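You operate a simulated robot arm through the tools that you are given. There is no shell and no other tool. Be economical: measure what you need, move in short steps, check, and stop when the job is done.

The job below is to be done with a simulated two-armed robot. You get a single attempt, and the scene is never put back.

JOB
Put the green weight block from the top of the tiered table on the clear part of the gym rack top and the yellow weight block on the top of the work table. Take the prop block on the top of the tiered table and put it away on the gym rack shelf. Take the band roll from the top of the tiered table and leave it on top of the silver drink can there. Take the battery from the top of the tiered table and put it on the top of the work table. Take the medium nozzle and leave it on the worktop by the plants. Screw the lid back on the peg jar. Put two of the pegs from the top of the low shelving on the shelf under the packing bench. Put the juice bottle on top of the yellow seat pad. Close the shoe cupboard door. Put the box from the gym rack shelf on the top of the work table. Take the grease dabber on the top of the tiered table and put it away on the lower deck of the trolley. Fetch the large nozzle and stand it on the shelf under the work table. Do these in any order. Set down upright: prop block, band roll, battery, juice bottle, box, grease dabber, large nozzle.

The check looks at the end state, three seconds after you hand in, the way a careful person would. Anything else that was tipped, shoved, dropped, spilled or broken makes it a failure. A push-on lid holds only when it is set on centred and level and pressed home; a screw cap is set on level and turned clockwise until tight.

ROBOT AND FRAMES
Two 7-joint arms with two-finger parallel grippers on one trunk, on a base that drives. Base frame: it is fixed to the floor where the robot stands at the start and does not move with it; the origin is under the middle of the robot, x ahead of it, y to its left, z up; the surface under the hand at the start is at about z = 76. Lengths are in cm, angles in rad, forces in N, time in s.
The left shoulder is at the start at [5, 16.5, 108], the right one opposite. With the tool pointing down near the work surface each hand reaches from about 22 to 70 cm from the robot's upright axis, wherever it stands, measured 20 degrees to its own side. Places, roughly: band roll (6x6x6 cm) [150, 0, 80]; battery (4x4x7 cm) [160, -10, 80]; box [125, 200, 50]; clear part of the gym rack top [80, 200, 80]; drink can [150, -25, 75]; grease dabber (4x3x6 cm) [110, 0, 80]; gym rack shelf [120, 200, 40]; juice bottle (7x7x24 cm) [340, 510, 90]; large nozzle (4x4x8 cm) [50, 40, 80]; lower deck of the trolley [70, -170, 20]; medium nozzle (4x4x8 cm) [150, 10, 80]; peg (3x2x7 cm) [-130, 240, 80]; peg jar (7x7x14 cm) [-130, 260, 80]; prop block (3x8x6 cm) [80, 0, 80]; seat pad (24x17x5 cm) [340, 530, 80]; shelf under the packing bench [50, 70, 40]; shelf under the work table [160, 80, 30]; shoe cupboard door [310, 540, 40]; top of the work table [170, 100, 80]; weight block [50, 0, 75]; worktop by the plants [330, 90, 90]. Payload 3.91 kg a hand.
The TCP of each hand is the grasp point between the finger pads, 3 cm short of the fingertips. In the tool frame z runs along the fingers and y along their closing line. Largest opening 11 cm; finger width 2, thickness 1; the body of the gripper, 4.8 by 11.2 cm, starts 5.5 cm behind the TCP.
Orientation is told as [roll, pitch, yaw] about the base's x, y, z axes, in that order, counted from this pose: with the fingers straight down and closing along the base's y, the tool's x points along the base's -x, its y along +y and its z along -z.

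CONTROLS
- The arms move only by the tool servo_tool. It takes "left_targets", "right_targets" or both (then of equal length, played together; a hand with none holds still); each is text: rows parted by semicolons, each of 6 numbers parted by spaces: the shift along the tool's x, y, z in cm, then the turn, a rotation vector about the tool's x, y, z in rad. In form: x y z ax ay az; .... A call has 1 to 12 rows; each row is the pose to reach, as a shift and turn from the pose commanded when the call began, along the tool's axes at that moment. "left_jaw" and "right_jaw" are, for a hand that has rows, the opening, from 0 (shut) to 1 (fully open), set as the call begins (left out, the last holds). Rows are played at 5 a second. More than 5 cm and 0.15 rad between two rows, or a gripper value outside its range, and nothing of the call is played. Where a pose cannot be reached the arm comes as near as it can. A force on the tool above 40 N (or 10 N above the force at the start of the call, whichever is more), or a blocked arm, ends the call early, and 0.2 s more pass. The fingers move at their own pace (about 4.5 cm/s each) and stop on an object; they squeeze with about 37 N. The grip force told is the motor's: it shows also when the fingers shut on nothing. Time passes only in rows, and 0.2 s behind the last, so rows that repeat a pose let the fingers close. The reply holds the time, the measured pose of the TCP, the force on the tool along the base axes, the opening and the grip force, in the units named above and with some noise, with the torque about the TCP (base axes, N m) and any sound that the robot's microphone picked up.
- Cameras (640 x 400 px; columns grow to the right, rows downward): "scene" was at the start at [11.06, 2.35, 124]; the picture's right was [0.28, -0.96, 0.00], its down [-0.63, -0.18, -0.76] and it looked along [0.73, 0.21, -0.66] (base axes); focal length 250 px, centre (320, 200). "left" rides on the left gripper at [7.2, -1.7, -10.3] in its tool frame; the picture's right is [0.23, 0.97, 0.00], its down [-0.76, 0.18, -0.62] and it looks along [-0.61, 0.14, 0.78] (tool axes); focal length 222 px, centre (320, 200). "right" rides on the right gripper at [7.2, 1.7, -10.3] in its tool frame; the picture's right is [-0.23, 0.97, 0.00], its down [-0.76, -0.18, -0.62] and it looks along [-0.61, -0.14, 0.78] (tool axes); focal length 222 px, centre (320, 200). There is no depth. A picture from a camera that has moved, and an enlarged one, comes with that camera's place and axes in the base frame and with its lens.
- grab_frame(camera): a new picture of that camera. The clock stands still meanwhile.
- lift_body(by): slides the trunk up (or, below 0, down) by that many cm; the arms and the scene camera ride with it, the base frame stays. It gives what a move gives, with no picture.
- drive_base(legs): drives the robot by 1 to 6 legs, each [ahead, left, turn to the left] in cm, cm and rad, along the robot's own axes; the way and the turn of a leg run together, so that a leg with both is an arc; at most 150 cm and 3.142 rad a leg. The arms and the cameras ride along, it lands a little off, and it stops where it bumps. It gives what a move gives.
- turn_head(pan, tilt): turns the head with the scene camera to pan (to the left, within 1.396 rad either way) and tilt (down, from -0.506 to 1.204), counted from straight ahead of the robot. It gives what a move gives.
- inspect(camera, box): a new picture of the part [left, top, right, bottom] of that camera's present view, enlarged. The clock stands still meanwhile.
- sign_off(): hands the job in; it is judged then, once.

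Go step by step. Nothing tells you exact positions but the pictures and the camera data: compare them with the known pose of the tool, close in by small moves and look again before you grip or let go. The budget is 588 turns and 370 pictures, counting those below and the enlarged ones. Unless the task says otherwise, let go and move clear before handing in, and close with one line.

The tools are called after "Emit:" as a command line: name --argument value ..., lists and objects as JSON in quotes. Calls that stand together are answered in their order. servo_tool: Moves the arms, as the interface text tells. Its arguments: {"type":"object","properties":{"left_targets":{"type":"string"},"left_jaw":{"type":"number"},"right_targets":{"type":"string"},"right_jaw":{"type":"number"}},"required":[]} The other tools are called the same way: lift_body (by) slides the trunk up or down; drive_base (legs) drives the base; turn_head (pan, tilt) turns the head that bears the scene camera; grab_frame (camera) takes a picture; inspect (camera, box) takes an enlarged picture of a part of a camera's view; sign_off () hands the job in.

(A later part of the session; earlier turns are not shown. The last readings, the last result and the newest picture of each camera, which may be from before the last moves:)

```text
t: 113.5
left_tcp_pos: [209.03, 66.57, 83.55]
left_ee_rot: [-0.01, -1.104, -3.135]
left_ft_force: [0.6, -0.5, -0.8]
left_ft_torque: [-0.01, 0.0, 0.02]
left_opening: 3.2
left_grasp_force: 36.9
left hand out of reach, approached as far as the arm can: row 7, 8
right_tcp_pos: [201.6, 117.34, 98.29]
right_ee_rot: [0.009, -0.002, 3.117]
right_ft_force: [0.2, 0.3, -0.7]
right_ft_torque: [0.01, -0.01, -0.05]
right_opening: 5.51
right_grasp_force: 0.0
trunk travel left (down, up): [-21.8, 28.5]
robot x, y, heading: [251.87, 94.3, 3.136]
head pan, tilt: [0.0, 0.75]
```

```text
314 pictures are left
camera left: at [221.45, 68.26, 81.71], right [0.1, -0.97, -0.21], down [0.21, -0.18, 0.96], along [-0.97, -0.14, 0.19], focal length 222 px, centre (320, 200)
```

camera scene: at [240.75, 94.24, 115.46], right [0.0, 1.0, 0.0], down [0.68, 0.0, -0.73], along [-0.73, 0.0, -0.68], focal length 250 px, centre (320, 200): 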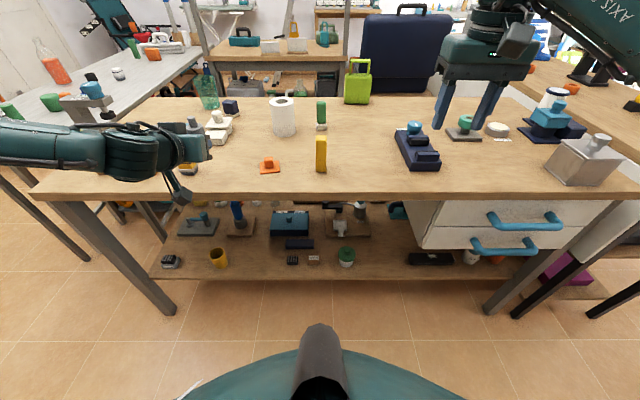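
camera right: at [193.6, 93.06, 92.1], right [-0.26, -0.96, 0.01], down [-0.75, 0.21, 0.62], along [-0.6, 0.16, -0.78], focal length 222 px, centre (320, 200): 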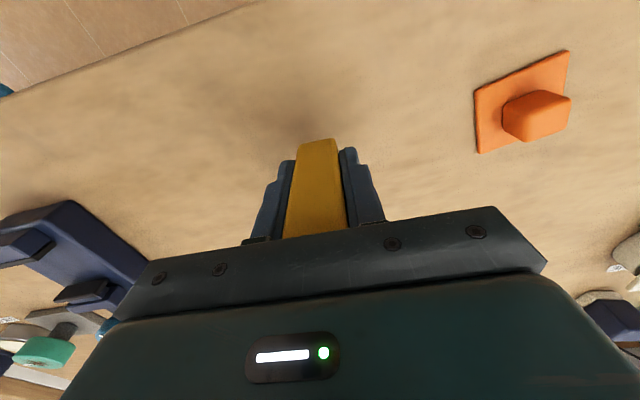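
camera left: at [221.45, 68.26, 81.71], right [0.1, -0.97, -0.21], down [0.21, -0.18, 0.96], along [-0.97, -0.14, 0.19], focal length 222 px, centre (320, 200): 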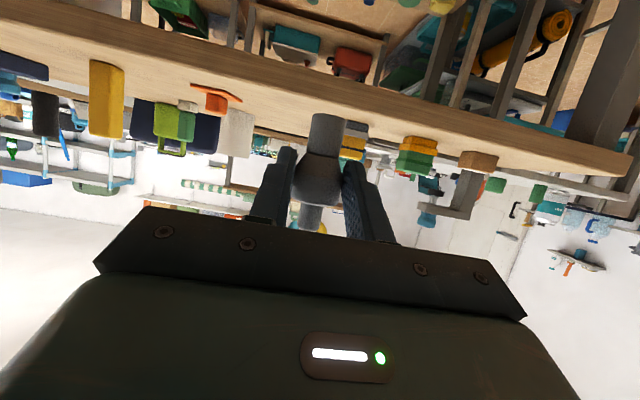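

Emit:
servo_tool --right_targets "4 0 0 0 0 0; 8 0 0 0 0 0; 12 0 0 0 0 0; 15 0 0 0 0 0"

Emit:
lift_body --by -21

Emit:
grab_frame --camera "left"

Emit:
grab_frame --camera "scene"

```text
t: 114.5
left_tcp_pos: [209.02, 66.58, 83.46]
left_ee_rot: [-0.011, -1.105, -3.135]
left_ft_force: [-0.4, -0.5, 1.0]
left_ft_torque: [-0.03, -0.01, 0.0]
left_opening: 3.17
left_grasp_force: 36.9
right_tcp_pos: [216.8, 116.84, 98.28]
right_ee_rot: [0.005, -0.004, 3.113]
right_ft_force: [-0.5, 0.1, 0.1]
right_ft_torque: [0.02, 0.01, 0.07]
right_opening: 5.49
right_grasp_force: 0.2
trunk travel left (down, up): [-21.8, 28.5]
robot x, y, heading: [252.24, 94.02, 3.14]
head pan, tilt: [0.0, 0.75]
```

```text
t: 116.8
left_tcp_pos: [209.03, 66.6, 62.58]
left_ee_rot: [-0.009, -1.105, -3.137]
left_ft_force: [-0.1, -0.1, -0.4]
left_ft_torque: [-0.07, 0.01, -0.05]
left_opening: 3.15
left_grasp_force: 37.1
right_tcp_pos: [216.7, 116.77, 77.23]
right_ee_rot: [0.008, -0.003, 3.116]
right_ft_force: [0.1, -0.6, 0.2]
right_ft_torque: [-0.02, -0.02, 0.03]
right_opening: 5.52
right_grasp_force: 0.0
trunk travel left (down, up): [-0.8, 49.5]
robot x, y, heading: [251.91, 94.26, 3.141]
head pan, tilt: [0.0, 0.75]
```

```text
313 pictures are left
camera left: at [221.42, 68.27, 60.71], right [0.1, -0.97, -0.21], down [0.21, -0.18, 0.96], along [-0.97, -0.14, 0.19], focal length 222 px, centre (320, 200)
```

left: 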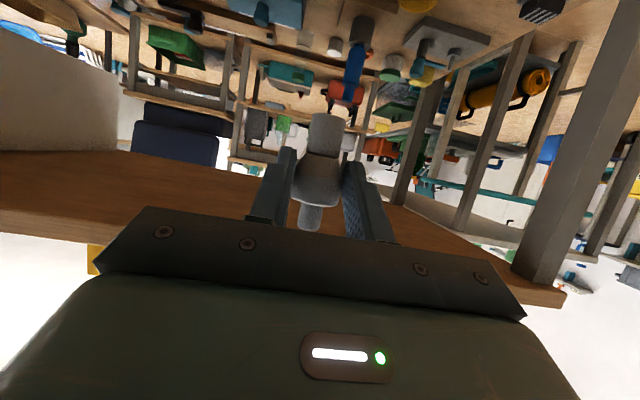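

```text
312 pictures are left
camera scene: at [240.75, 94.24, 94.47], right [0.0, 1.0, 0.0], down [0.68, 0.0, -0.73], along [-0.73, 0.0, -0.68], focal length 250 px, centre (320, 200)
```

scene: 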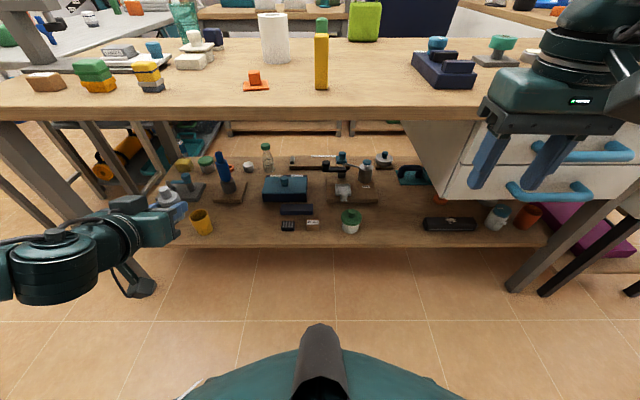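

Shelf gap is around [187,68]. Lower in front of the shelf, then advance.

Emit:
servo_tool --left_targets "3.6 -0.4 1.8 0 0 0; 7.2 -0.8 3.6 0 0 0; 10.8 -1.2 5.4 0 0 0; 14.4 -1.6 7.2 0 0 0; 17.9 -1.9 9 0 0 0; 17.9 -1.9 9 0 0 0; 17.9 -1.9 9 0 0 0"

Emit:
grab_frame --camera "left"

```text
t: 118.4
left_tcp_pos: [208.24, 65.74, 50.96]
left_ee_rot: [-0.011, -1.105, -3.14]
left_ft_force: [-0.7, -0.5, 0.2]
left_ft_torque: [0.02, -0.02, 0.02]
left_opening: 3.16
left_grasp_force: 36.8
left hand out of reach, approached as far as the arm can: row 3, 4, 5, 6, 7
right_tcp_pos: [216.64, 116.96, 77.22]
right_ee_rot: [0.007, -0.001, 3.116]
right_ft_force: [0.1, -0.6, 0.3]
right_ft_torque: [0.02, 0.02, -0.02]
right_opening: 5.53
right_grasp_force: 0.1
trunk travel left (down, up): [-0.8, 49.5]
robot x, y, heading: [251.87, 94.5, 3.137]
head pan, tilt: [0.0, 0.75]
```

```text
311 pictures are left
camera left: at [220.65, 67.46, 49.12], right [0.1, -0.97, -0.21], down [0.21, -0.18, 0.96], along [-0.97, -0.14, 0.19], focal length 222 px, centre (320, 200)
```

left: 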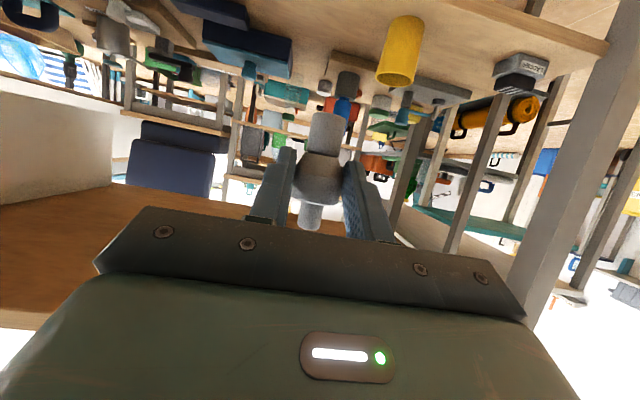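

Too close in for going lower; I advance over the shelf first, then lower.

Emit:
servo_tool --left_targets "-1.8 -0.5 3.6 0 0 0; -3.6 -1 7.1 0 0 0; -5.4 -1.6 10.7 0 0 0; -7.2 -2 14.3 0 0 0; -9 -2.4 17.9 0 0 0; -9.4 -2.4 18.8 0 0 0; -5.8 -2.4 20.6 0 0 0; -2.2 -2.4 22.4 0 0 0; -2.2 -2.4 22.4 0 0 0"

Emit:
grab_frame --camera "left"

Emit:
grab_frame --camera "scene"

```text
t: 120.4
left_tcp_pos: [192.78, 64.44, 53.18]
left_ee_rot: [-0.012, -1.105, -3.136]
left_ft_force: [-0.3, -0.5, 0.2]
left_ft_torque: [-0.01, -0.04, 0.02]
left_opening: 3.17
left_grasp_force: 37.2
left hand out of reach, approached as far as the arm can: row 2, 3, 4, 5, 6, 7, 8, 9
right_tcp_pos: [216.74, 116.88, 77.19]
right_ee_rot: [0.008, -0.001, 3.117]
right_ft_force: [0.0, 0.3, 0.9]
right_ft_torque: [0.03, -0.01, 0.03]
right_opening: 5.48
right_grasp_force: 0.0
trunk travel left (down, up): [-0.8, 49.5]
robot x, y, heading: [251.3, 94.1, 3.134]
head pan, tilt: [0.0, 0.75]
```

```text
310 pictures are left
camera left: at [205.29, 66.25, 51.26], right [0.1, -0.97, -0.21], down [0.21, -0.18, 0.96], along [-0.97, -0.14, 0.19], focal length 222 px, centre (320, 200)
```

left: 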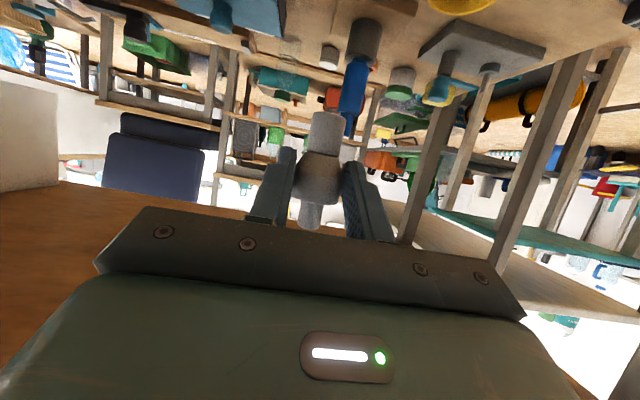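

```text
309 pictures are left
camera scene: at [240.75, 94.24, 94.46], right [0.0, 1.0, 0.0], down [0.68, 0.0, -0.73], along [-0.73, 0.0, -0.68], focal length 250 px, centre (320, 200)
```

scene: 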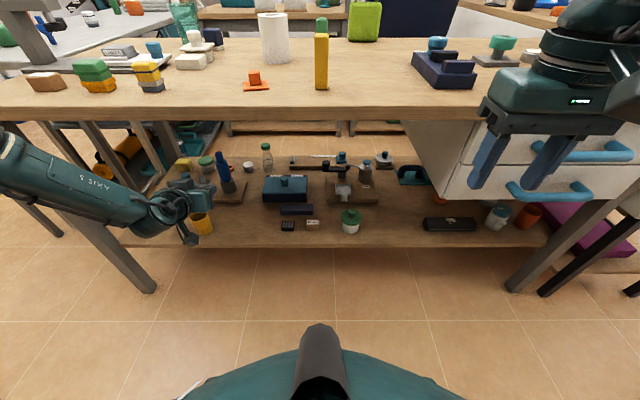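

The arm is near a joint limit in this pose. I try yawing the hand inward about the vertical (nozzle stays upright).

Emit:
servo_tool --left_targets "0 0 0 0.12 0 0.06; 0 0 0 0.24 0 0.12; 0 0 0 0.36 0 0.18; 0 0 0 0.45 0 0.225; 1.8 0 0.9 0.45 0 0.225; 3.6 0 1.8 0.45 0 0.225; 3.6 0 1.8 0.45 0 0.225"

```text
t: 122.0
left_tcp_pos: [196.0, 65.78, 52.89]
left_ee_rot: [-0.006, -1.106, 2.642]
left_ft_force: [-1.0, 0.5, -0.9]
left_ft_torque: [-0.02, -0.03, -0.01]
left_opening: 3.16
left_grasp_force: 37.1
left hand out of reach, approached as far as the arm can: row 3, 4, 5, 6, 7
right_tcp_pos: [216.7, 116.82, 77.19]
right_ee_rot: [0.007, -0.003, 3.116]
right_ft_force: [0.2, 0.8, -0.5]
right_ft_torque: [0.01, -0.03, 0.01]
right_opening: 5.49
right_grasp_force: 0.1
trunk travel left (down, up): [-0.8, 49.5]
robot x, y, heading: [252.02, 94.41, 3.136]
head pan, tilt: [0.0, 0.75]
```

No gain. I undo the yaw and back the robot off 12 cm so that the arm is more extended.

Emit:
servo_tool --left_targets "-1 0 -2 -0.12 0 -0.06; -2 0 -4 -0.24 0 -0.12; -2 0 -6 -0.36 0 -0.18; -2 0 -8 -0.45 0 -0.225; -2 0 -8 -0.45 0 -0.225"

Emit:
drive_base --legs '[[-14, 0, 0]]'

```text
t: 123.2
left_tcp_pos: [201.69, 62.75, 58.38]
left_ee_rot: [-0.009, -1.103, -3.136]
left_ft_force: [-0.9, -0.2, -1.0]
left_ft_torque: [0.01, -0.01, -0.01]
left_opening: 3.14
left_grasp_force: 36.9
right_tcp_pos: [216.65, 117.0, 77.32]
right_ee_rot: [0.006, -0.002, 3.117]
right_ft_force: [0.1, 0.5, 0.5]
right_ft_torque: [0.01, 0.0, -0.02]
right_opening: 5.49
right_grasp_force: 0.0
trunk travel left (down, up): [-0.8, 49.5]
robot x, y, heading: [251.83, 94.24, 3.139]
head pan, tilt: [0.0, 0.75]
```

```text
t: 124.5
left_tcp_pos: [215.79, 62.46, 58.33]
left_ee_rot: [-0.007, -1.105, -3.134]
left_ft_force: [0.2, -0.1, -0.8]
left_ft_torque: [-0.02, 0.0, -0.01]
left_opening: 3.13
left_grasp_force: 36.7
right_tcp_pos: [230.58, 116.57, 77.25]
right_ee_rot: [0.007, 0.001, 3.116]
right_ft_force: [-0.3, 0.5, -0.7]
right_ft_torque: [0.01, -0.01, 0.01]
right_opening: 5.49
right_grasp_force: 0.0
trunk travel left (down, up): [-0.8, 49.5]
robot x, y, heading: [265.78, 94.15, 3.14]
head pan, tilt: [0.0, 0.75]
```

Emit:
servo_tool --left_targets "-1.8 -0.8 3.6 0 0 0; -3.6 -1.6 7.1 0 0 0; -5.4 -2.4 10.7 0 0 0; -7.2 -3.2 14.3 0 0 0; -9 -4 17.9 0 0 0; -10.8 -4.8 21.4 0 0 0; -12.5 -5.5 24.8 0 0 0; -9 -5.5 26.6 0 0 0; -5.5 -5.5 28.3 0 0 0; -5.5 -5.5 28.3 0 0 0"

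Emit:
grab_frame --camera "scene"

```text
t: 126.7
left_tcp_pos: [197.88, 64.49, 59.99]
left_ee_rot: [-0.009, -1.105, -3.137]
left_ft_force: [-0.9, -0.4, -0.5]
left_ft_torque: [-0.02, 0.02, 0.02]
left_opening: 3.18
left_grasp_force: 37.3
left hand out of reach, approached as far as the arm can: row 5, 6, 7, 8, 9, 10
right_tcp_pos: [230.64, 116.71, 77.27]
right_ee_rot: [0.006, -0.001, 3.118]
right_ft_force: [-0.6, -1.1, 0.8]
right_ft_torque: [0.01, 0.0, 0.01]
right_opening: 5.51
right_grasp_force: 0.1
trunk travel left (down, up): [-0.8, 49.5]
robot x, y, heading: [265.89, 94.37, 3.139]
head pan, tilt: [0.0, 0.75]
```

```text
308 pictures are left
camera scene: at [254.73, 94.18, 94.46], right [0.0, 1.0, 0.0], down [0.68, 0.0, -0.73], along [-0.73, 0.0, -0.68], focal length 250 px, centre (320, 200)
```

scene: 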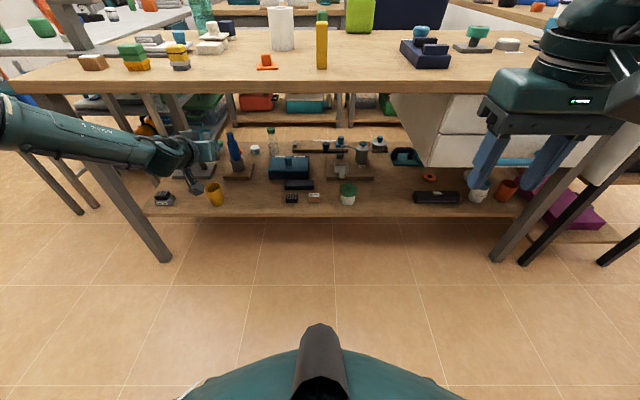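

With so much tilt the arm cannot get low. I test a milder tilt (0.6) first, to choose a workable pose before re-gripping.

Emit:
servo_tool --left_targets "1.5 0 -3 0 0.12 0; 3 0 -6 0 0.24 0; 4.5 0 -9 0 0.37 0; 6 0 -12 0 0.5 0; 6 0 -12 0 0.5 0"

Emit:
drive_base --legs '[[20, 0, 0]]'

```text
t: 127.9
left_tcp_pos: [211.64, 64.44, 60.0]
left_ee_rot: [-0.005, -0.604, -3.141]
left_ft_force: [-0.6, 0.1, -0.6]
left_ft_torque: [0.04, 0.0, -0.01]
left_opening: 3.16
left_grasp_force: 37.4
right_tcp_pos: [230.71, 116.77, 77.32]
right_ee_rot: [0.007, -0.002, 3.118]
right_ft_force: [0.1, 0.0, -0.2]
right_ft_torque: [0.02, -0.01, 0.01]
right_opening: 5.48
right_grasp_force: 0.1
trunk travel left (down, up): [-0.8, 49.5]
robot x, y, heading: [265.88, 93.84, 3.138]
head pan, tilt: [0.0, 0.75]
```

```text
t: 129.5
left_tcp_pos: [192.26, 64.56, 60.01]
left_ee_rot: [-0.005, -0.606, 3.141]
left_ft_force: [0.6, -0.3, -0.4]
left_ft_torque: [0.01, -0.02, -0.01]
left_opening: 3.16
left_grasp_force: 37.1
right_tcp_pos: [211.21, 116.86, 77.33]
right_ee_rot: [0.008, -0.001, 3.116]
right_ft_force: [0.1, 0.0, 0.2]
right_ft_torque: [0.0, 0.0, 0.04]
right_opening: 5.49
right_grasp_force: 0.0
trunk travel left (down, up): [-0.8, 49.5]
robot x, y, heading: [246.66, 94.41, 3.142]
head pan, tilt: [0.0, 0.75]
```

Emit:
servo_tool --left_targets "2.4 -0.8 3.6 0 0 0; 4.8 -1.5 7.2 0 0 0; 7.2 -2.2 11 0 0 0; 9 -3 14.4 0 0 0; 9.7 -3 17.6 0 0 0; 9.7 -3 17.6 0 0 0"

Emit:
grab_frame --camera "scene"

Emit:
grab_frame --camera "left"

```text
t: 130.9
left_tcp_pos: [193.61, 65.4, 46.42]
left_ee_rot: [-0.006, -0.606, 3.14]
left_ft_force: [0.2, 0.2, -0.5]
left_ft_torque: [0.02, -0.02, -0.01]
left_opening: 3.12
left_grasp_force: 37.2
left hand out of reach, approached as far as the arm can: row 3, 4, 5, 6
right_tcp_pos: [211.25, 116.99, 77.1]
right_ee_rot: [0.008, -0.002, 3.115]
right_ft_force: [0.0, 0.6, -0.9]
right_ft_torque: [-0.05, 0.01, 0.0]
right_opening: 5.52
right_grasp_force: 0.0
trunk travel left (down, up): [-0.8, 49.5]
robot x, y, heading: [246.5, 94.22, 3.139]
head pan, tilt: [0.0, 0.75]
```

```text
307 pictures are left
camera scene: at [235.38, 94.24, 94.46], right [0.0, 1.0, 0.0], down [0.68, 0.0, -0.73], along [-0.73, 0.0, -0.68], focal length 250 px, centre (320, 200)
```

scene: 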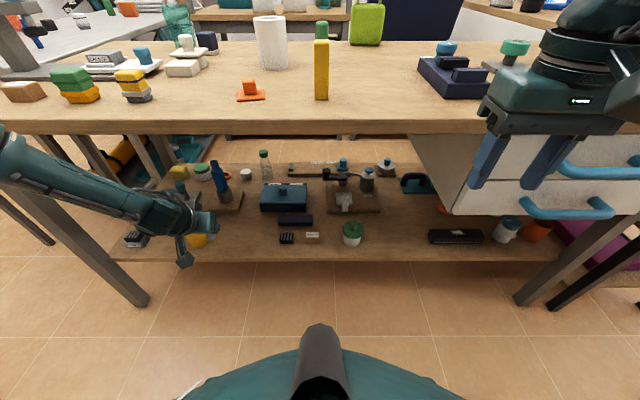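

```text
306 pictures are left
camera left: at [205.31, 67.14, 50.79], right [0.18, -0.97, -0.13], down [-0.27, -0.18, 0.94], along [-0.94, -0.14, -0.3], focal length 222 px, centre (320, 200)
```

left: 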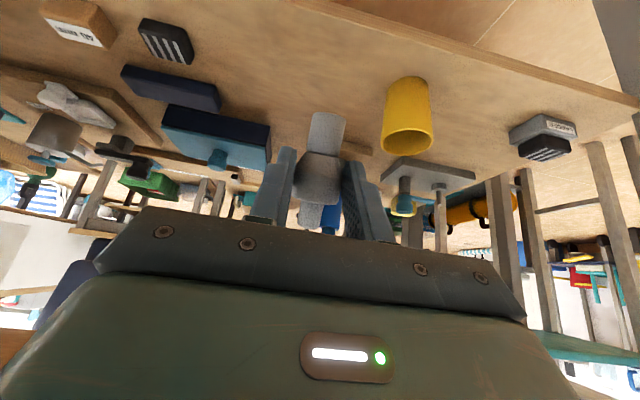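

Shelf is at z≈29.5, so I still need ~13 cm lower. I back off into the aisle and probe how low each hand can go with the tool straight down.

Emit:
drive_base --legs '[[-22, 0, 0]]'

Emit:
servo_tool --left_targets "0 0 2 0 0.15 0; 0 0 4 0 0.3 0; 0 0 6 0 0.45 0; 1 0 8 0 0.6 0; 2 0 12 0 0.6 0; 4 0 15 0 0.6 0; 5 0 18 0 0.6 0" --right_targets "0 0 5 0 0 0; 0 0 10 0 0 0; 0 0 15 0 0 0; 0 0 20 0 0 0; 0 0 25 0 0 0; 0 0 30 0 0 0; 0 0 35 0 0 0"

```text
t: 132.6
left_tcp_pos: [214.64, 65.63, 46.57]
left_ee_rot: [-0.004, -0.605, 3.137]
left_ft_force: [-0.6, 0.5, -0.2]
left_ft_torque: [-0.04, -0.01, -0.02]
left_opening: 3.15
left_grasp_force: 37.0
right_tcp_pos: [232.63, 116.94, 77.26]
right_ee_rot: [0.009, -0.002, 3.11]
right_ft_force: [0.4, 0.1, -0.2]
right_ft_torque: [-0.01, 0.02, -0.01]
right_opening: 5.48
right_grasp_force: 0.1
trunk travel left (down, up): [-0.8, 49.5]
robot x, y, heading: [267.85, 94.08, 3.13]
head pan, tilt: [0.0, 0.75]
```

```text
t: 134.2
left_tcp_pos: [219.37, 61.8, 45.5]
left_ee_rot: [-0.004, -0.006, 3.133]
left_ft_force: [0.7, 0.0, 0.2]
left_ft_torque: [0.02, -0.04, 0.01]
left_opening: 3.18
left_grasp_force: 37.0
left hand out of reach, approached as far as the arm can: row 1, 2, 3, 4, 5, 6, 7
right_tcp_pos: [232.86, 116.55, 42.29]
right_ee_rot: [0.008, -0.002, 3.111]
right_ft_force: [-0.5, -0.1, -0.6]
right_ft_torque: [-0.01, 0.02, -0.02]
right_opening: 5.49
right_grasp_force: 0.1
trunk travel left (down, up): [-0.8, 49.5]
robot x, y, heading: [268.08, 94.22, 3.133]
head pan, tilt: [0.0, 0.75]
```

Emit:
servo_tool --left_targets "4 -2.5 0 0 0 0; 8 -5 0 0 0 0; 12 -7.5 0 0 0 0; 14 -10 0 0 0 0; 14 -10 4 0 0 0; 14 -10 8 0 0 0; 14 -10 12 0 0 0" --right_targets "0 0 4 0 0 0; 0 0 8 0 0 0; 0 0 12 0 0 0; 0 0 16 0 0 0; 0 0 20 0 0 0; 0 0 20 0 0 0; 0 0 20 0 0 0"

```text
t: 135.8
left_tcp_pos: [234.54, 67.75, 41.35]
left_ee_rot: [-0.006, -0.005, 3.132]
left_ft_force: [0.1, 0.2, -1.5]
left_ft_torque: [0.01, 0.01, -0.02]
left_opening: 3.15
left_grasp_force: 37.1
left hand out of reach, approached as far as the arm can: row 5, 6, 7
right_tcp_pos: [232.5, 116.59, 22.05]
right_ee_rot: [0.007, 0.001, 3.112]
right_ft_force: [-0.3, -0.3, -1.2]
right_ft_torque: [0.02, -0.02, 0.02]
right_opening: 5.5
right_grasp_force: 0.0
trunk travel left (down, up): [-0.8, 49.5]
robot x, y, heading: [267.9, 94.08, 3.131]
head pan, tilt: [0.0, 0.75]
```

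The right arm gets to z=22 easily; the left arm has drifted into a poor elbow posture. I bring the left back up to its home-like pose and retry.

Emit:
servo_tool --left_targets "0 0 -4.5 0 0 0; 0 0 -9 0 0 0; 0 0 -13.5 0 0 0; 0 0 -18 0 0 0; 0 0 -22.5 0 0 0; 0 -1 -27 0 0 0; 0 -2 -31.5 0 0 0; 0 -3 -36 0 0 0; 0 -4 -38 0 0 0; 0 -4 -38 0 0 0" --right_targets "0 0 -4.5 0 0 0; 0 0 -9 0 0 0; 0 0 -13.5 0 0 0; 0 0 -18 0 0 0; 0 0 -22.5 0 0 0; 0 0 -27 0 0 0; 0 0 -31.5 0 0 0; 0 0 -36 0 0 0; 0 0 -40 0 0 0; 0 0 -45 0 0 0"

Emit:
servo_tool --left_targets "0 0 4.5 0 0 0; 0 0 9 0 0 0; 0 0 13.5 0 0 0; 0 0 18 0 0 0; 0 0 22.5 0 0 0; 0 0 27 0 0 0; 0 0 31.5 0 0 0; 0 0 36 0 0 0; 0 0 40 0 0 0; 0 0 44 0 0 0"

Emit:
grab_frame --camera "scene"

```text
t: 137.9
left_tcp_pos: [234.53, 71.18, 79.76]
left_ee_rot: [-0.005, -0.006, 3.132]
left_ft_force: [0.0, 0.5, 0.1]
left_ft_torque: [0.01, -0.04, 0.02]
left_opening: 3.16
left_grasp_force: 37.2
right_tcp_pos: [232.49, 116.99, 67.39]
right_ee_rot: [0.004, -0.001, 3.111]
right_ft_force: [0.1, 1.2, 0.1]
right_ft_torque: [-0.02, 0.03, -0.02]
right_opening: 5.51
right_grasp_force: 0.0
trunk travel left (down, up): [-0.8, 49.5]
robot x, y, heading: [268.16, 94.26, 3.131]
head pan, tilt: [0.0, 0.75]
```

```text
t: 140.2
left_tcp_pos: [235.09, 68.62, 41.72]
left_ee_rot: [-0.006, -0.006, 3.132]
left_ft_force: [-0.1, 0.6, -0.5]
left_ft_torque: [0.0, 0.02, 0.01]
left_opening: 3.17
left_grasp_force: 36.9
left hand out of reach, approached as far as the arm can: row 9, 10
right_tcp_pos: [232.6, 117.08, 67.26]
right_ee_rot: [0.005, -0.003, 3.109]
right_ft_force: [0.8, 0.2, 0.7]
right_ft_torque: [0.0, 0.02, -0.01]
right_opening: 5.5
right_grasp_force: 0.1
trunk travel left (down, up): [-0.8, 49.5]
robot x, y, heading: [267.85, 94.31, 3.13]
head pan, tilt: [0.0, 0.75]
```

```text
305 pictures are left
camera scene: at [256.61, 94.18, 94.46], right [0.01, 1.0, 0.0], down [0.68, -0.01, -0.73], along [-0.73, 0.01, -0.68], focal length 250 px, centre (320, 200)
```

scene: 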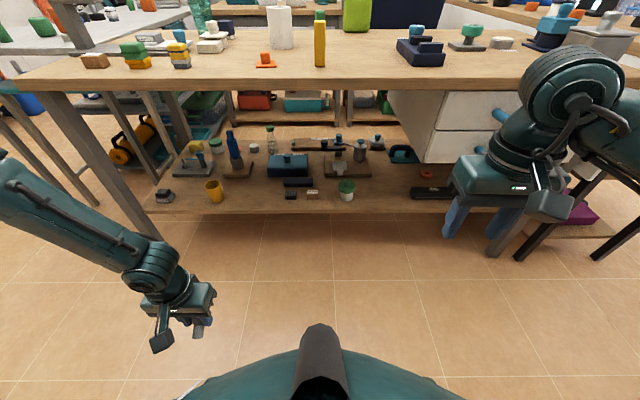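

The left elbow swivelled outward. I try to recover its posture by bringing the hand high and close in, then down.

Emit:
servo_tool --left_targets "0 0 -4.8 0 0 0; 0 0 -9.6 0 0 0; 0 0 -14.4 0 0 0; 0 0 -19.2 0 0 0; 0 0 -24 0 0 0; 0 0 -28.8 0 0 0; 0 0 -33.6 0 0 0; 0 0 -38 0 0 0; 0 0 -42 0 0 0; 0 0 -46 0 0 0; 0 0 -50 0 0 0; 0 0 -54 0 0 0"

Emit:
servo_tool --left_targets "2 -4 0 0 0 0; 4 -8 0 0 0 0; 6 -12 0 0 0 0; 8 -14 0 0 0 0; 8 -14 0 0 0 0; 4 -8 4 0 0 0; 0 -4 8 0 0 0; 0 0 12 0 0 0; 0 0 16 0 0 0"

Emit:
grab_frame --camera "scene"

```text
t: 142.8
left_tcp_pos: [235.22, 68.65, 95.31]
left_ee_rot: [-0.004, -0.002, 3.133]
left_ft_force: [-0.6, -0.1, -0.3]
left_ft_torque: [0.0, 0.0, 0.03]
left_opening: 3.17
left_grasp_force: 36.7
right_tcp_pos: [232.49, 117.08, 67.33]
right_ee_rot: [0.005, -0.004, 3.11]
right_ft_force: [0.8, -0.2, -0.5]
right_ft_torque: [0.0, 0.0, -0.01]
right_opening: 5.52
right_grasp_force: 0.1
trunk travel left (down, up): [-0.8, 49.5]
robot x, y, heading: [268.02, 94.21, 3.133]
head pan, tilt: [0.0, 0.75]
```

```text
refused: row 6 steps farther than a row can; nothing moved
```

```text
304 pictures are left
camera scene: at [256.61, 94.18, 94.46], right [0.01, 1.0, 0.0], down [0.68, -0.01, -0.73], along [-0.73, 0.01, -0.68], focal length 250 px, centre (320, 200)
```

scene: 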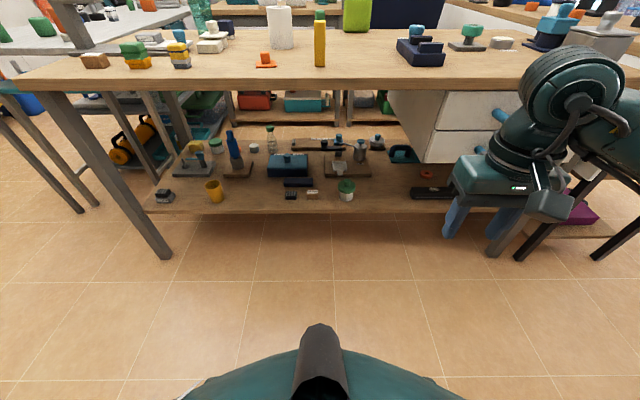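

Emit:
servo_tool --left_targets "2 -4 0 0 0 0; 4 -8 0 0 0 0; 6 -12 0 0 0 0; 6 -15 0 0 0 0; 4 -12 0 0 0 0; 2 -8 0 0 0 0; 0 -5 3 0 0 0; 0 -5 7 0 0 0; 0 -5 11.5 0 0 0; 0 -5 16 0 0 0; 0 -5 16 0 0 0"

Emit:
turn_head --pan 0.7 --tilt 0.6

Emit:
grab_frame --camera "scene"

```text
t: 145.2
left_tcp_pos: [235.03, 73.99, 79.38]
left_ee_rot: [-0.006, -0.006, 3.133]
left_ft_force: [0.0, -0.2, -0.6]
left_ft_torque: [0.0, 0.03, -0.02]
left_opening: 3.16
left_grasp_force: 36.4
left hand out of reach, approached as far as the arm can: row 4
right_tcp_pos: [232.59, 116.99, 67.28]
right_ee_rot: [0.008, -0.001, 3.11]
right_ft_force: [0.0, -0.8, 0.3]
right_ft_torque: [-0.03, -0.01, -0.02]
right_opening: 5.47
right_grasp_force: 0.1
trunk travel left (down, up): [-0.8, 49.5]
robot x, y, heading: [267.63, 93.84, 3.131]
head pan, tilt: [0.0, 0.75]
```

```text
t: 146.2
left_tcp_pos: [235.1, 73.87, 79.37]
left_ee_rot: [-0.004, -0.006, 3.132]
left_ft_force: [-0.2, 0.4, -1.0]
left_ft_torque: [-0.05, 0.03, 0.02]
left_opening: 3.15
left_grasp_force: 36.6
right_tcp_pos: [232.51, 117.07, 67.33]
right_ee_rot: [0.007, -0.001, 3.11]
right_ft_force: [-0.2, -0.8, -0.5]
right_ft_torque: [0.01, -0.03, -0.01]
right_opening: 5.5
right_grasp_force: 0.0
trunk travel left (down, up): [-0.8, 49.5]
robot x, y, heading: [267.63, 94.24, 3.136]
head pan, tilt: [0.7, 0.6]
```

```text
303 pictures are left
camera scene: at [258.09, 88.49, 95.75], right [-0.64, 0.77, 0.0], down [0.44, 0.36, -0.82], along [-0.64, -0.53, -0.57], focal length 250 px, centre (320, 200)
```

scene: 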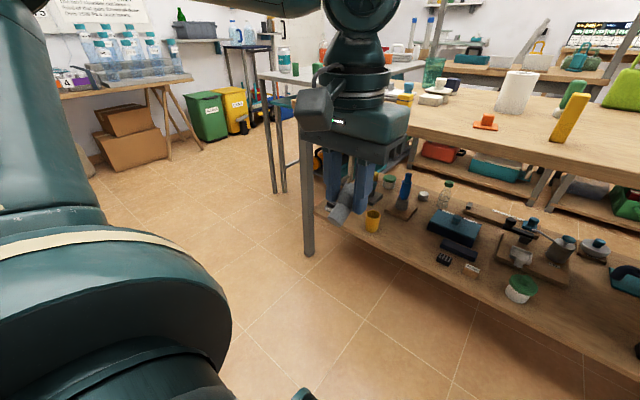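

Emit:
servo_tool --left_targets "0 0 4.5 0 0 0; 0 0 9 0 0 0; 0 0 13.5 0 0 0; 0 0 18 0 0 0; 0 0 22.5 0 0 0; 0 0 27 0 0 0; 0 0 31.5 0 0 0; 0 0 36 0 0 0; 0 0 40 0 0 0; 0 0 44 0 0 0"

Emit:
grab_frame --camera "scene"

```text
t: 148.4
left_tcp_pos: [235.46, 70.27, 42.64]
left_ee_rot: [-0.006, -0.007, 3.133]
left_ft_force: [-0.9, -0.3, -0.5]
left_ft_torque: [0.0, 0.01, -0.03]
left_opening: 3.14
left_grasp_force: 37.3
left hand out of reach, approached as far as the arm can: row 8, 9, 10
right_tcp_pos: [232.48, 117.07, 67.34]
right_ee_rot: [0.006, -0.003, 3.108]
right_ft_force: [0.9, -0.1, 0.4]
right_ft_torque: [0.0, -0.03, 0.04]
right_opening: 5.53
right_grasp_force: 0.0
trunk travel left (down, up): [-0.8, 49.5]
robot x, y, heading: [267.72, 93.98, 3.132]
head pan, tilt: [0.7, 0.6]
```

```text
302 pictures are left
camera scene: at [258.09, 88.48, 95.75], right [-0.64, 0.77, 0.0], down [0.43, 0.36, -0.83], along [-0.64, -0.53, -0.56], focal length 250 px, centre (320, 200)
```

scene: 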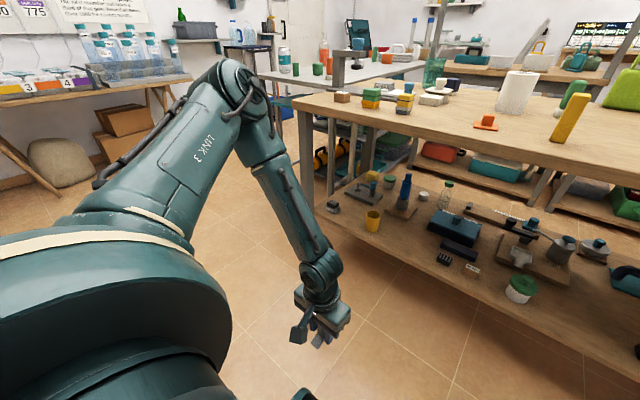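

Emit:
servo_tool --right_targets "0 0 4.5 0 0 0; 0 0 9 0 0 0; 0 0 13.5 0 0 0; 0 0 18 0 0 0; 0 0 22.5 0 0 0; 0 0 25 0 0 0"

Emit:
turn_head --pan -0.7 --tilt 0.6

Emit:
grab_frame --camera "scene"

```text
t: 149.8
left_tcp_pos: [235.52, 70.35, 42.63]
left_ee_rot: [-0.006, -0.005, 3.132]
left_ft_force: [-0.3, 0.6, -0.3]
left_ft_torque: [-0.01, -0.02, 0.01]
left_opening: 3.15
left_grasp_force: 36.9
right_tcp_pos: [232.55, 116.73, 42.05]
right_ee_rot: [0.007, -0.004, 3.11]
right_ft_force: [-0.3, -0.3, 0.2]
right_ft_torque: [0.03, 0.0, 0.02]
right_opening: 5.53
right_grasp_force: 0.0
trunk travel left (down, up): [-0.8, 49.5]
robot x, y, heading: [267.39, 93.9, 3.134]
head pan, tilt: [0.7, 0.6]
```

```text
t: 151.3
left_tcp_pos: [235.47, 70.3, 42.6]
left_ee_rot: [-0.006, -0.005, 3.133]
left_ft_force: [-1.0, 0.2, -1.0]
left_ft_torque: [0.01, 0.01, 0.01]
left_opening: 3.16
left_grasp_force: 37.1
right_tcp_pos: [232.62, 116.86, 42.23]
right_ee_rot: [0.007, -0.001, 3.112]
right_ft_force: [0.1, 0.4, 0.0]
right_ft_torque: [0.01, 0.03, 0.0]
right_opening: 5.48
right_grasp_force: 0.0
trunk travel left (down, up): [-0.8, 49.5]
robot x, y, heading: [267.83, 94.0, 3.135]
head pan, tilt: [-0.7, 0.6]
```

```text
301 pictures are left
camera scene: at [258.18, 99.86, 95.75], right [0.65, 0.76, 0.0], down [0.43, -0.37, -0.83], along [-0.63, 0.54, -0.56], focal length 250 px, centre (320, 200)
```

scene: 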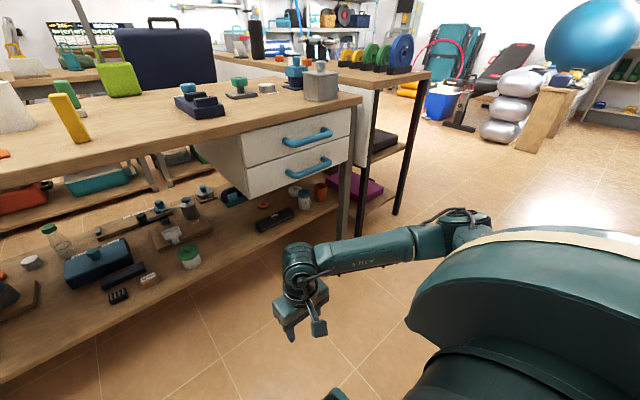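

The right elbow is low while the left is high. I try rolling the left hand inward to drag its elbow down, then unroll it.

Emit:
servo_tool --left_targets "0 0 -5 0 0 0; 0 0 -10 0 0 0; 0 0 -12 0.15 0 0; 0 0 -12 0.3 0 0; 0 0 -12 0.45 0 0; 0 0 -12 0.6 0 0; 0 0 -12 0.75 0 0; 0 0 -12 0.9 0 0; 0 0 -12 1.05 0 0; 0 0 -12 1.2 0 0; 0 0 -9 1.2 0 0; 0 0 -5 1.2 0 0"

Emit:
turn_head --pan 0.7 --tilt 0.6

Emit:
grab_frame --camera "scene"

```text
t: 153.9
left_tcp_pos: [238.91, 68.54, 51.81]
left_ee_rot: [-1.202, -0.006, 3.135]
left_ft_force: [-0.5, 0.1, -0.1]
left_ft_torque: [0.02, 0.01, 0.01]
left_opening: 3.18
left_grasp_force: 36.7
left hand out of reach, approached as far as the arm can: row 10, 11, 12
right_tcp_pos: [232.63, 116.63, 42.23]
right_ee_rot: [0.007, -0.001, 3.111]
right_ft_force: [0.0, -0.6, -0.8]
right_ft_torque: [0.02, -0.02, 0.02]
right_opening: 5.5
right_grasp_force: 0.1
trunk travel left (down, up): [-0.8, 49.5]
robot x, y, heading: [267.32, 94.17, 3.132]
head pan, tilt: [-0.7, 0.6]
```

```text
t: 155.5
left_tcp_pos: [239.01, 68.43, 51.86]
left_ee_rot: [-1.2, -0.006, 3.132]
left_ft_force: [-0.8, 0.3, 0.3]
left_ft_torque: [0.0, 0.02, 0.0]
left_opening: 3.15
left_grasp_force: 36.7
right_tcp_pos: [232.72, 116.79, 42.22]
right_ee_rot: [0.006, -0.002, 3.11]
right_ft_force: [-0.4, 0.4, 0.7]
right_ft_torque: [0.0, -0.04, 0.0]
right_opening: 5.52
right_grasp_force: 0.1
trunk travel left (down, up): [-0.8, 49.5]
robot x, y, heading: [267.99, 93.96, 3.131]
head pan, tilt: [0.7, 0.6]
```

```text
300 pictures are left
camera scene: at [258.09, 88.48, 95.75], right [-0.64, 0.77, 0.0], down [0.44, 0.36, -0.83], along [-0.64, -0.53, -0.56], focal length 250 px, centre (320, 200)
```

scene: 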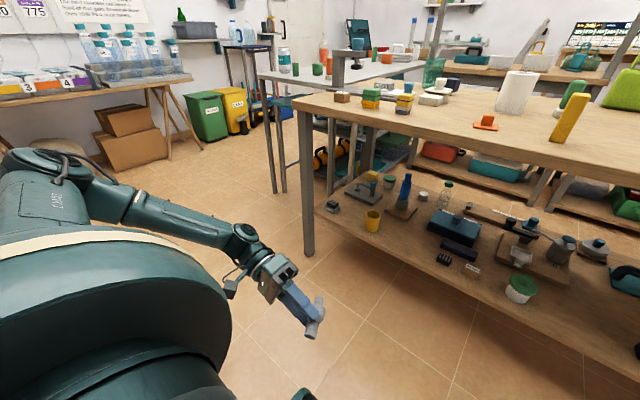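

Elbow is now low and outward. Unroll at this height and see whether it can go down.

Emit:
servo_tool --left_targets "0 0 0 -0.15 0 0; 0 0 0 -0.3 0 0; 0 0 0 -0.45 0 0; 0 0 0 -0.6 0 0; 0 0 0 -0.75 0 0; 0 0 0 -0.9 0 0; 0 0 0 -1.05 0 0; 0 0 0 -1.2 0 0; 0 4.2 1.6 -1.2 0 0; 0 8.4 3.2 -1.2 0 0; 0 12.6 4.9 -1.2 0 0; 0 16.8 6.5 -1.2 0 0"

Emit:
grab_frame --camera "scene"

```text
t: 158.1
left_tcp_pos: [238.67, 68.1, 41.32]
left_ee_rot: [-0.005, -0.004, 3.132]
left_ft_force: [0.1, 0.0, 0.5]
left_ft_torque: [0.02, 0.0, -0.01]
left_opening: 3.16
left_grasp_force: 37.3
left hand out of reach, approached as far as the arm can: row 11, 12
right_tcp_pos: [232.5, 116.7, 42.14]
right_ee_rot: [0.007, -0.001, 3.11]
right_ft_force: [0.0, 0.0, 0.1]
right_ft_torque: [0.0, 0.02, 0.01]
right_opening: 5.5
right_grasp_force: 0.1
trunk travel left (down, up): [-0.8, 49.5]
robot x, y, heading: [267.87, 94.38, 3.134]
head pan, tilt: [0.7, 0.6]
```

```text
299 pictures are left
camera scene: at [258.09, 88.48, 95.75], right [-0.64, 0.77, 0.0], down [0.43, 0.36, -0.83], along [-0.64, -0.53, -0.56], focal length 250 px, centre (320, 200)
```

scene: 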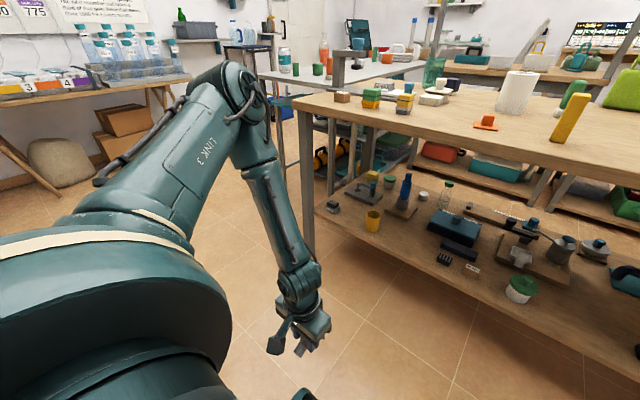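

The left elbow posture is inherent, so I'll use the right arm for the very low shelf. First set the nozzle back on the table top with the left.

Emit:
lift_body --by 26

Emit:
servo_tool --left_targets "0 0 -4 0 0 0; 0 0 -8 0 0 0; 0 0 -12 0 -0.15 0; 0 0 -16 0 -0.3 0; -2 0 -20 0 -0.45 0; -4 0 -20 0 -0.6 0; -6 0 -20 0 -0.75 0; -9 0 -20 0 -0.9 0; -12 0 -20 0 -1.04 0; -14 0 -20 0 -1.1 0; -14 0 -20 0 -1.1 0"

Emit:
turn_head --pan 0.0 --tilt 0.75

Emit:
grab_frame --camera "scene"

```text
t: 160.8
left_tcp_pos: [238.61, 67.91, 67.41]
left_ee_rot: [-0.003, -0.004, 3.133]
left_ft_force: [0.3, 0.6, -1.8]
left_ft_torque: [0.0, 0.01, -0.02]
left_opening: 3.15
left_grasp_force: 36.9
right_tcp_pos: [232.64, 116.75, 68.13]
right_ee_rot: [0.006, -0.001, 3.11]
right_ft_force: [0.0, -0.9, 0.1]
right_ft_torque: [0.0, -0.02, -0.02]
right_opening: 5.48
right_grasp_force: 0.1
trunk travel left (down, up): [-26.8, 23.5]
robot x, y, heading: [267.5, 94.21, 3.133]
head pan, tilt: [0.7, 0.6]
```

```text
t: 163.2
left_tcp_pos: [224.91, 67.98, 87.41]
left_ee_rot: [-0.011, -1.106, -3.141]
left_ft_force: [0.9, 0.3, 0.1]
left_ft_torque: [-0.01, -0.01, 0.02]
left_opening: 3.17
left_grasp_force: 36.7
left hand out of reach, approached as far as the arm can: row 3, 4, 5, 6, 7, 8, 9
right_tcp_pos: [232.69, 116.78, 68.26]
right_ee_rot: [0.006, -0.003, 3.11]
right_ft_force: [0.6, 0.5, 0.2]
right_ft_torque: [0.04, 0.01, 0.03]
right_opening: 5.51
right_grasp_force: 0.0
trunk travel left (down, up): [-26.8, 23.5]
robot x, y, heading: [267.58, 94.49, 3.135]
head pan, tilt: [0.7, 0.6]
```

```text
t: 164.2
left_tcp_pos: [224.9, 67.84, 87.36]
left_ee_rot: [-0.011, -1.104, 3.141]
left_ft_force: [0.4, 0.2, -1.1]
left_ft_torque: [0.01, 0.02, 0.01]
left_opening: 3.15
left_grasp_force: 36.8
right_tcp_pos: [232.63, 116.7, 68.21]
right_ee_rot: [0.005, -0.001, 3.109]
right_ft_force: [0.2, 1.5, 0.1]
right_ft_torque: [0.0, 0.01, 0.01]
right_opening: 5.5
right_grasp_force: 0.0
trunk travel left (down, up): [-26.8, 23.5]
robot x, y, heading: [267.77, 93.96, 3.132]
head pan, tilt: [0.0, 0.75]
```

```text
298 pictures are left
camera scene: at [256.61, 94.18, 120.46], right [0.01, 1.0, 0.0], down [0.68, 0.0, -0.73], along [-0.73, 0.01, -0.68], focal length 250 px, centre (320, 200)
```

scene: 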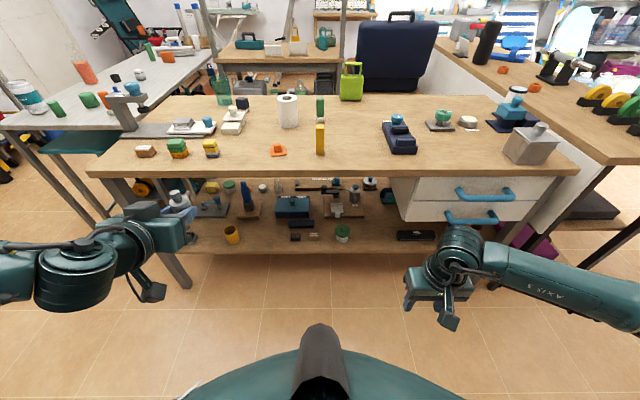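

Emit:
servo_tool --right_targets "0 0 -5 0 0 0; 0 0 -10 0 0 0; 0 0 -15 0 0 0; 0 0 -20 0 0 0; 0 0 -25 0 0 0; 0 0 -30 0 0 0"

Emit:
drive_base --legs '[[16, 0, 0]]'

Emit:
servo_tool --left_targets "-1.8 0 3.6 0 0 0; -3.6 0 7.2 0 0 0; -5.4 -0.2 10.8 0 0 0; -7.2 -0.4 14.4 0 0 0; -8.6 -0.5 17.2 0 0 0; -8.6 -0.5 17.2 0 0 0"

Emit:
grab_frame --camera "left"

```text
t: 165.6
left_tcp_pos: [224.91, 68.02, 87.32]
left_ee_rot: [-0.011, -1.105, -3.142]
left_ft_force: [-0.8, 0.1, -0.3]
left_ft_torque: [-0.01, -0.01, -0.03]
left_opening: 3.14
left_grasp_force: 37.0
right_tcp_pos: [232.68, 116.79, 98.19]
right_ee_rot: [0.005, 0.001, 3.109]
right_ft_force: [0.3, 0.5, -0.3]
right_ft_torque: [0.01, 0.03, 0.02]
right_opening: 5.5
right_grasp_force: 0.1
trunk travel left (down, up): [-26.8, 23.5]
robot x, y, heading: [267.45, 93.95, 3.131]
head pan, tilt: [0.0, 0.75]
```

```text
t: 167.0
left_tcp_pos: [208.81, 68.26, 87.43]
left_ee_rot: [-0.011, -1.106, 3.141]
left_ft_force: [-0.3, -0.3, -0.3]
left_ft_torque: [-0.01, 0.0, -0.03]
left_opening: 3.15
left_grasp_force: 36.9
right_tcp_pos: [216.84, 117.1, 98.22]
right_ee_rot: [0.008, -0.001, 3.107]
right_ft_force: [0.0, 0.6, 0.7]
right_ft_torque: [0.04, 0.03, 0.03]
right_opening: 5.5
right_grasp_force: 0.1
trunk travel left (down, up): [-26.8, 23.5]
robot x, y, heading: [251.65, 94.49, 3.13]
head pan, tilt: [0.0, 0.75]
```

```text
t: 168.4
left_tcp_pos: [189.78, 69.02, 87.2]
left_ee_rot: [-0.01, -1.105, 3.139]
left_ft_force: [-0.4, 0.5, -0.5]
left_ft_torque: [-0.02, 0.02, 0.02]
left_opening: 3.16
left_grasp_force: 37.3
right_tcp_pos: [216.73, 117.07, 98.19]
right_ee_rot: [0.008, -0.002, 3.107]
right_ft_force: [0.1, -0.5, 1.4]
right_ft_torque: [-0.02, -0.03, -0.01]
right_opening: 5.49
right_grasp_force: 0.1
trunk travel left (down, up): [-26.8, 23.5]
robot x, y, heading: [251.58, 94.17, 3.129]
head pan, tilt: [0.0, 0.75]
```

```text
297 pictures are left
camera left: at [202.18, 70.68, 85.42], right [0.09, -0.97, -0.21], down [0.21, -0.18, 0.96], along [-0.97, -0.13, 0.19], focal length 222 px, centre (320, 200)
```

left: 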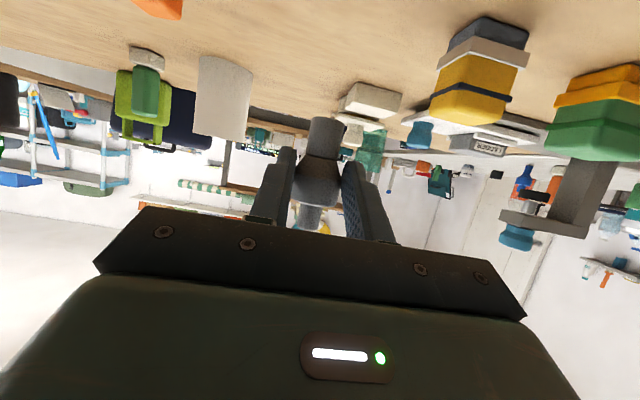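

Emit:
servo_tool --left_targets "3 0 1.5 0 0 0; 5.4 0 2.7 0 0 0; 6.0 0 3.0 0 0 0; 6.4 0 3.2 0 0 0; 6.6 0 3.3 0 0 0"

```text
t: 169.6
left_tcp_pos: [190.42, 68.28, 81.82]
left_ee_rot: [-0.011, -1.105, 3.139]
left_ft_force: [-0.5, 0.6, 0.0]
left_ft_torque: [-0.02, -0.01, 0.0]
left_opening: 3.16
left_grasp_force: 37.3
left hand out of reach, approached as far as the arm can: row 2, 3, 4, 5
right_tcp_pos: [216.75, 117.02, 98.17]
right_ee_rot: [0.007, -0.001, 3.107]
right_ft_force: [1.0, 0.6, 0.6]
right_ft_torque: [0.01, -0.02, 0.0]
right_opening: 5.5
right_grasp_force: 0.1
trunk travel left (down, up): [-26.8, 23.5]
robot x, y, heading: [251.9, 94.53, 3.132]
head pan, tilt: [0.0, 0.75]
```

Use the trunk for the rest.

Emit:
lift_body --by -1.3

Emit:
lift_body --by -0.3

```text
t: 170.2
left_tcp_pos: [190.51, 68.3, 80.55]
left_ee_rot: [-0.01, -1.105, 3.141]
left_ft_force: [-0.4, 0.4, -0.8]
left_ft_torque: [-0.03, -0.01, 0.02]
left_opening: 3.13
left_grasp_force: 36.5
right_tcp_pos: [216.8, 117.14, 96.85]
right_ee_rot: [0.008, -0.001, 3.108]
right_ft_force: [0.7, -0.7, -0.1]
right_ft_torque: [0.0, 0.02, 0.02]
right_opening: 5.48
right_grasp_force: 0.0
trunk travel left (down, up): [-25.5, 24.8]
robot x, y, heading: [251.71, 94.28, 3.129]
head pan, tilt: [0.0, 0.75]
```

```text
t: 170.8
left_tcp_pos: [190.44, 68.12, 80.15]
left_ee_rot: [-0.011, -1.104, 3.139]
left_ft_force: [-0.4, 0.0, 0.2]
left_ft_torque: [0.0, 0.01, -0.01]
left_opening: 3.17
left_grasp_force: 36.5
right_tcp_pos: [216.81, 117.08, 96.53]
right_ee_rot: [0.008, -0.002, 3.108]
right_ft_force: [0.4, 0.1, 0.4]
right_ft_torque: [0.0, 0.01, -0.01]
right_opening: 5.52
right_grasp_force: 0.1
trunk travel left (down, up): [-25.2, 25.1]
robot x, y, heading: [251.65, 94.48, 3.133]
head pan, tilt: [0.0, 0.75]
```

Emit:
lift_body --by -0.3

Emit:
inspect --camera "left" --box '[230, 60, 410, 200]'

```text
t: 171.3
left_tcp_pos: [190.44, 68.19, 80.17]
left_ee_rot: [-0.009, -1.11, 3.137]
left_ft_force: [2.3, -1.5, 10.8]
left_ft_torque: [-0.03, 0.13, 0.06]
left_opening: 3.17
left_grasp_force: 36.8
right_tcp_pos: [216.88, 117.2, 96.2]
right_ee_rot: [0.008, -0.004, 3.109]
right_ft_force: [0.4, 0.1, -0.5]
right_ft_torque: [-0.01, -0.02, 0.0]
right_opening: 5.51
right_grasp_force: 0.0
trunk travel left (down, up): [-24.9, 25.4]
robot x, y, heading: [251.88, 94.29, 3.133]
head pan, tilt: [0.0, 0.75]
```

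```text
2.86 times, centred on (320, 130) of left
camera zoom: at [202.82, 69.88, 78.23], right [0.09, -0.97, -0.21], down [0.22, -0.18, 0.96], along [-0.97, -0.13, 0.2], focal length 635 px, centre (320, 400)
```

zoom: 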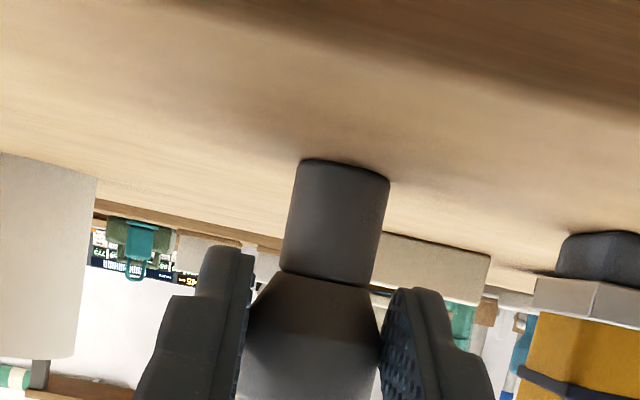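

Contact. Release, withdraw straight back along the tool axis.

Emit:
servo_tool --left_targets "0 0 0 0 0 0; 0 0 0 0 0 0; 0 0 0 0 0 0; 0 0 -4 0 0 0; 0 0 -8 0 0 0; 0 0 -12 0 0 0; 0 0 -16 0.0 0.1 0; 0 0 -20 0 0.25 0; 0 0 -22 0 0.4 0" --left_jaw 0.55

Emit:
grab_frame --camera "scene"

```text
t: 173.3
left_tcp_pos: [210.61, 67.79, 89.77]
left_ee_rot: [-0.005, -0.703, 3.131]
left_ft_force: [0.1, -0.2, 0.3]
left_ft_torque: [-0.01, 0.0, 0.03]
left_opening: 6.05
left_grasp_force: 0.1
right_tcp_pos: [216.8, 117.08, 96.24]
right_ee_rot: [0.005, -0.003, 3.108]
right_ft_force: [0.4, 0.5, 0.9]
right_ft_torque: [0.01, -0.03, 0.0]
right_opening: 5.49
right_grasp_force: 0.2
trunk travel left (down, up): [-24.9, 25.4]
robot x, y, heading: [252.01, 93.88, 3.13]
head pan, tilt: [0.0, 0.75]
```

```text
295 pictures are left
camera scene: at [240.72, 94.36, 118.56], right [0.01, 1.0, 0.0], down [0.68, -0.01, -0.73], along [-0.73, 0.01, -0.68], focal length 250 px, centre (320, 200)
```

scene: 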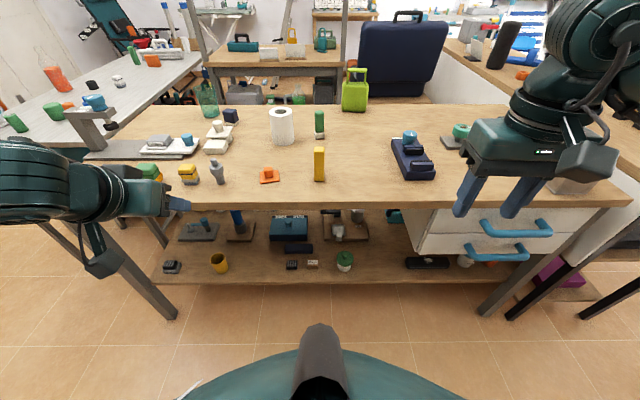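

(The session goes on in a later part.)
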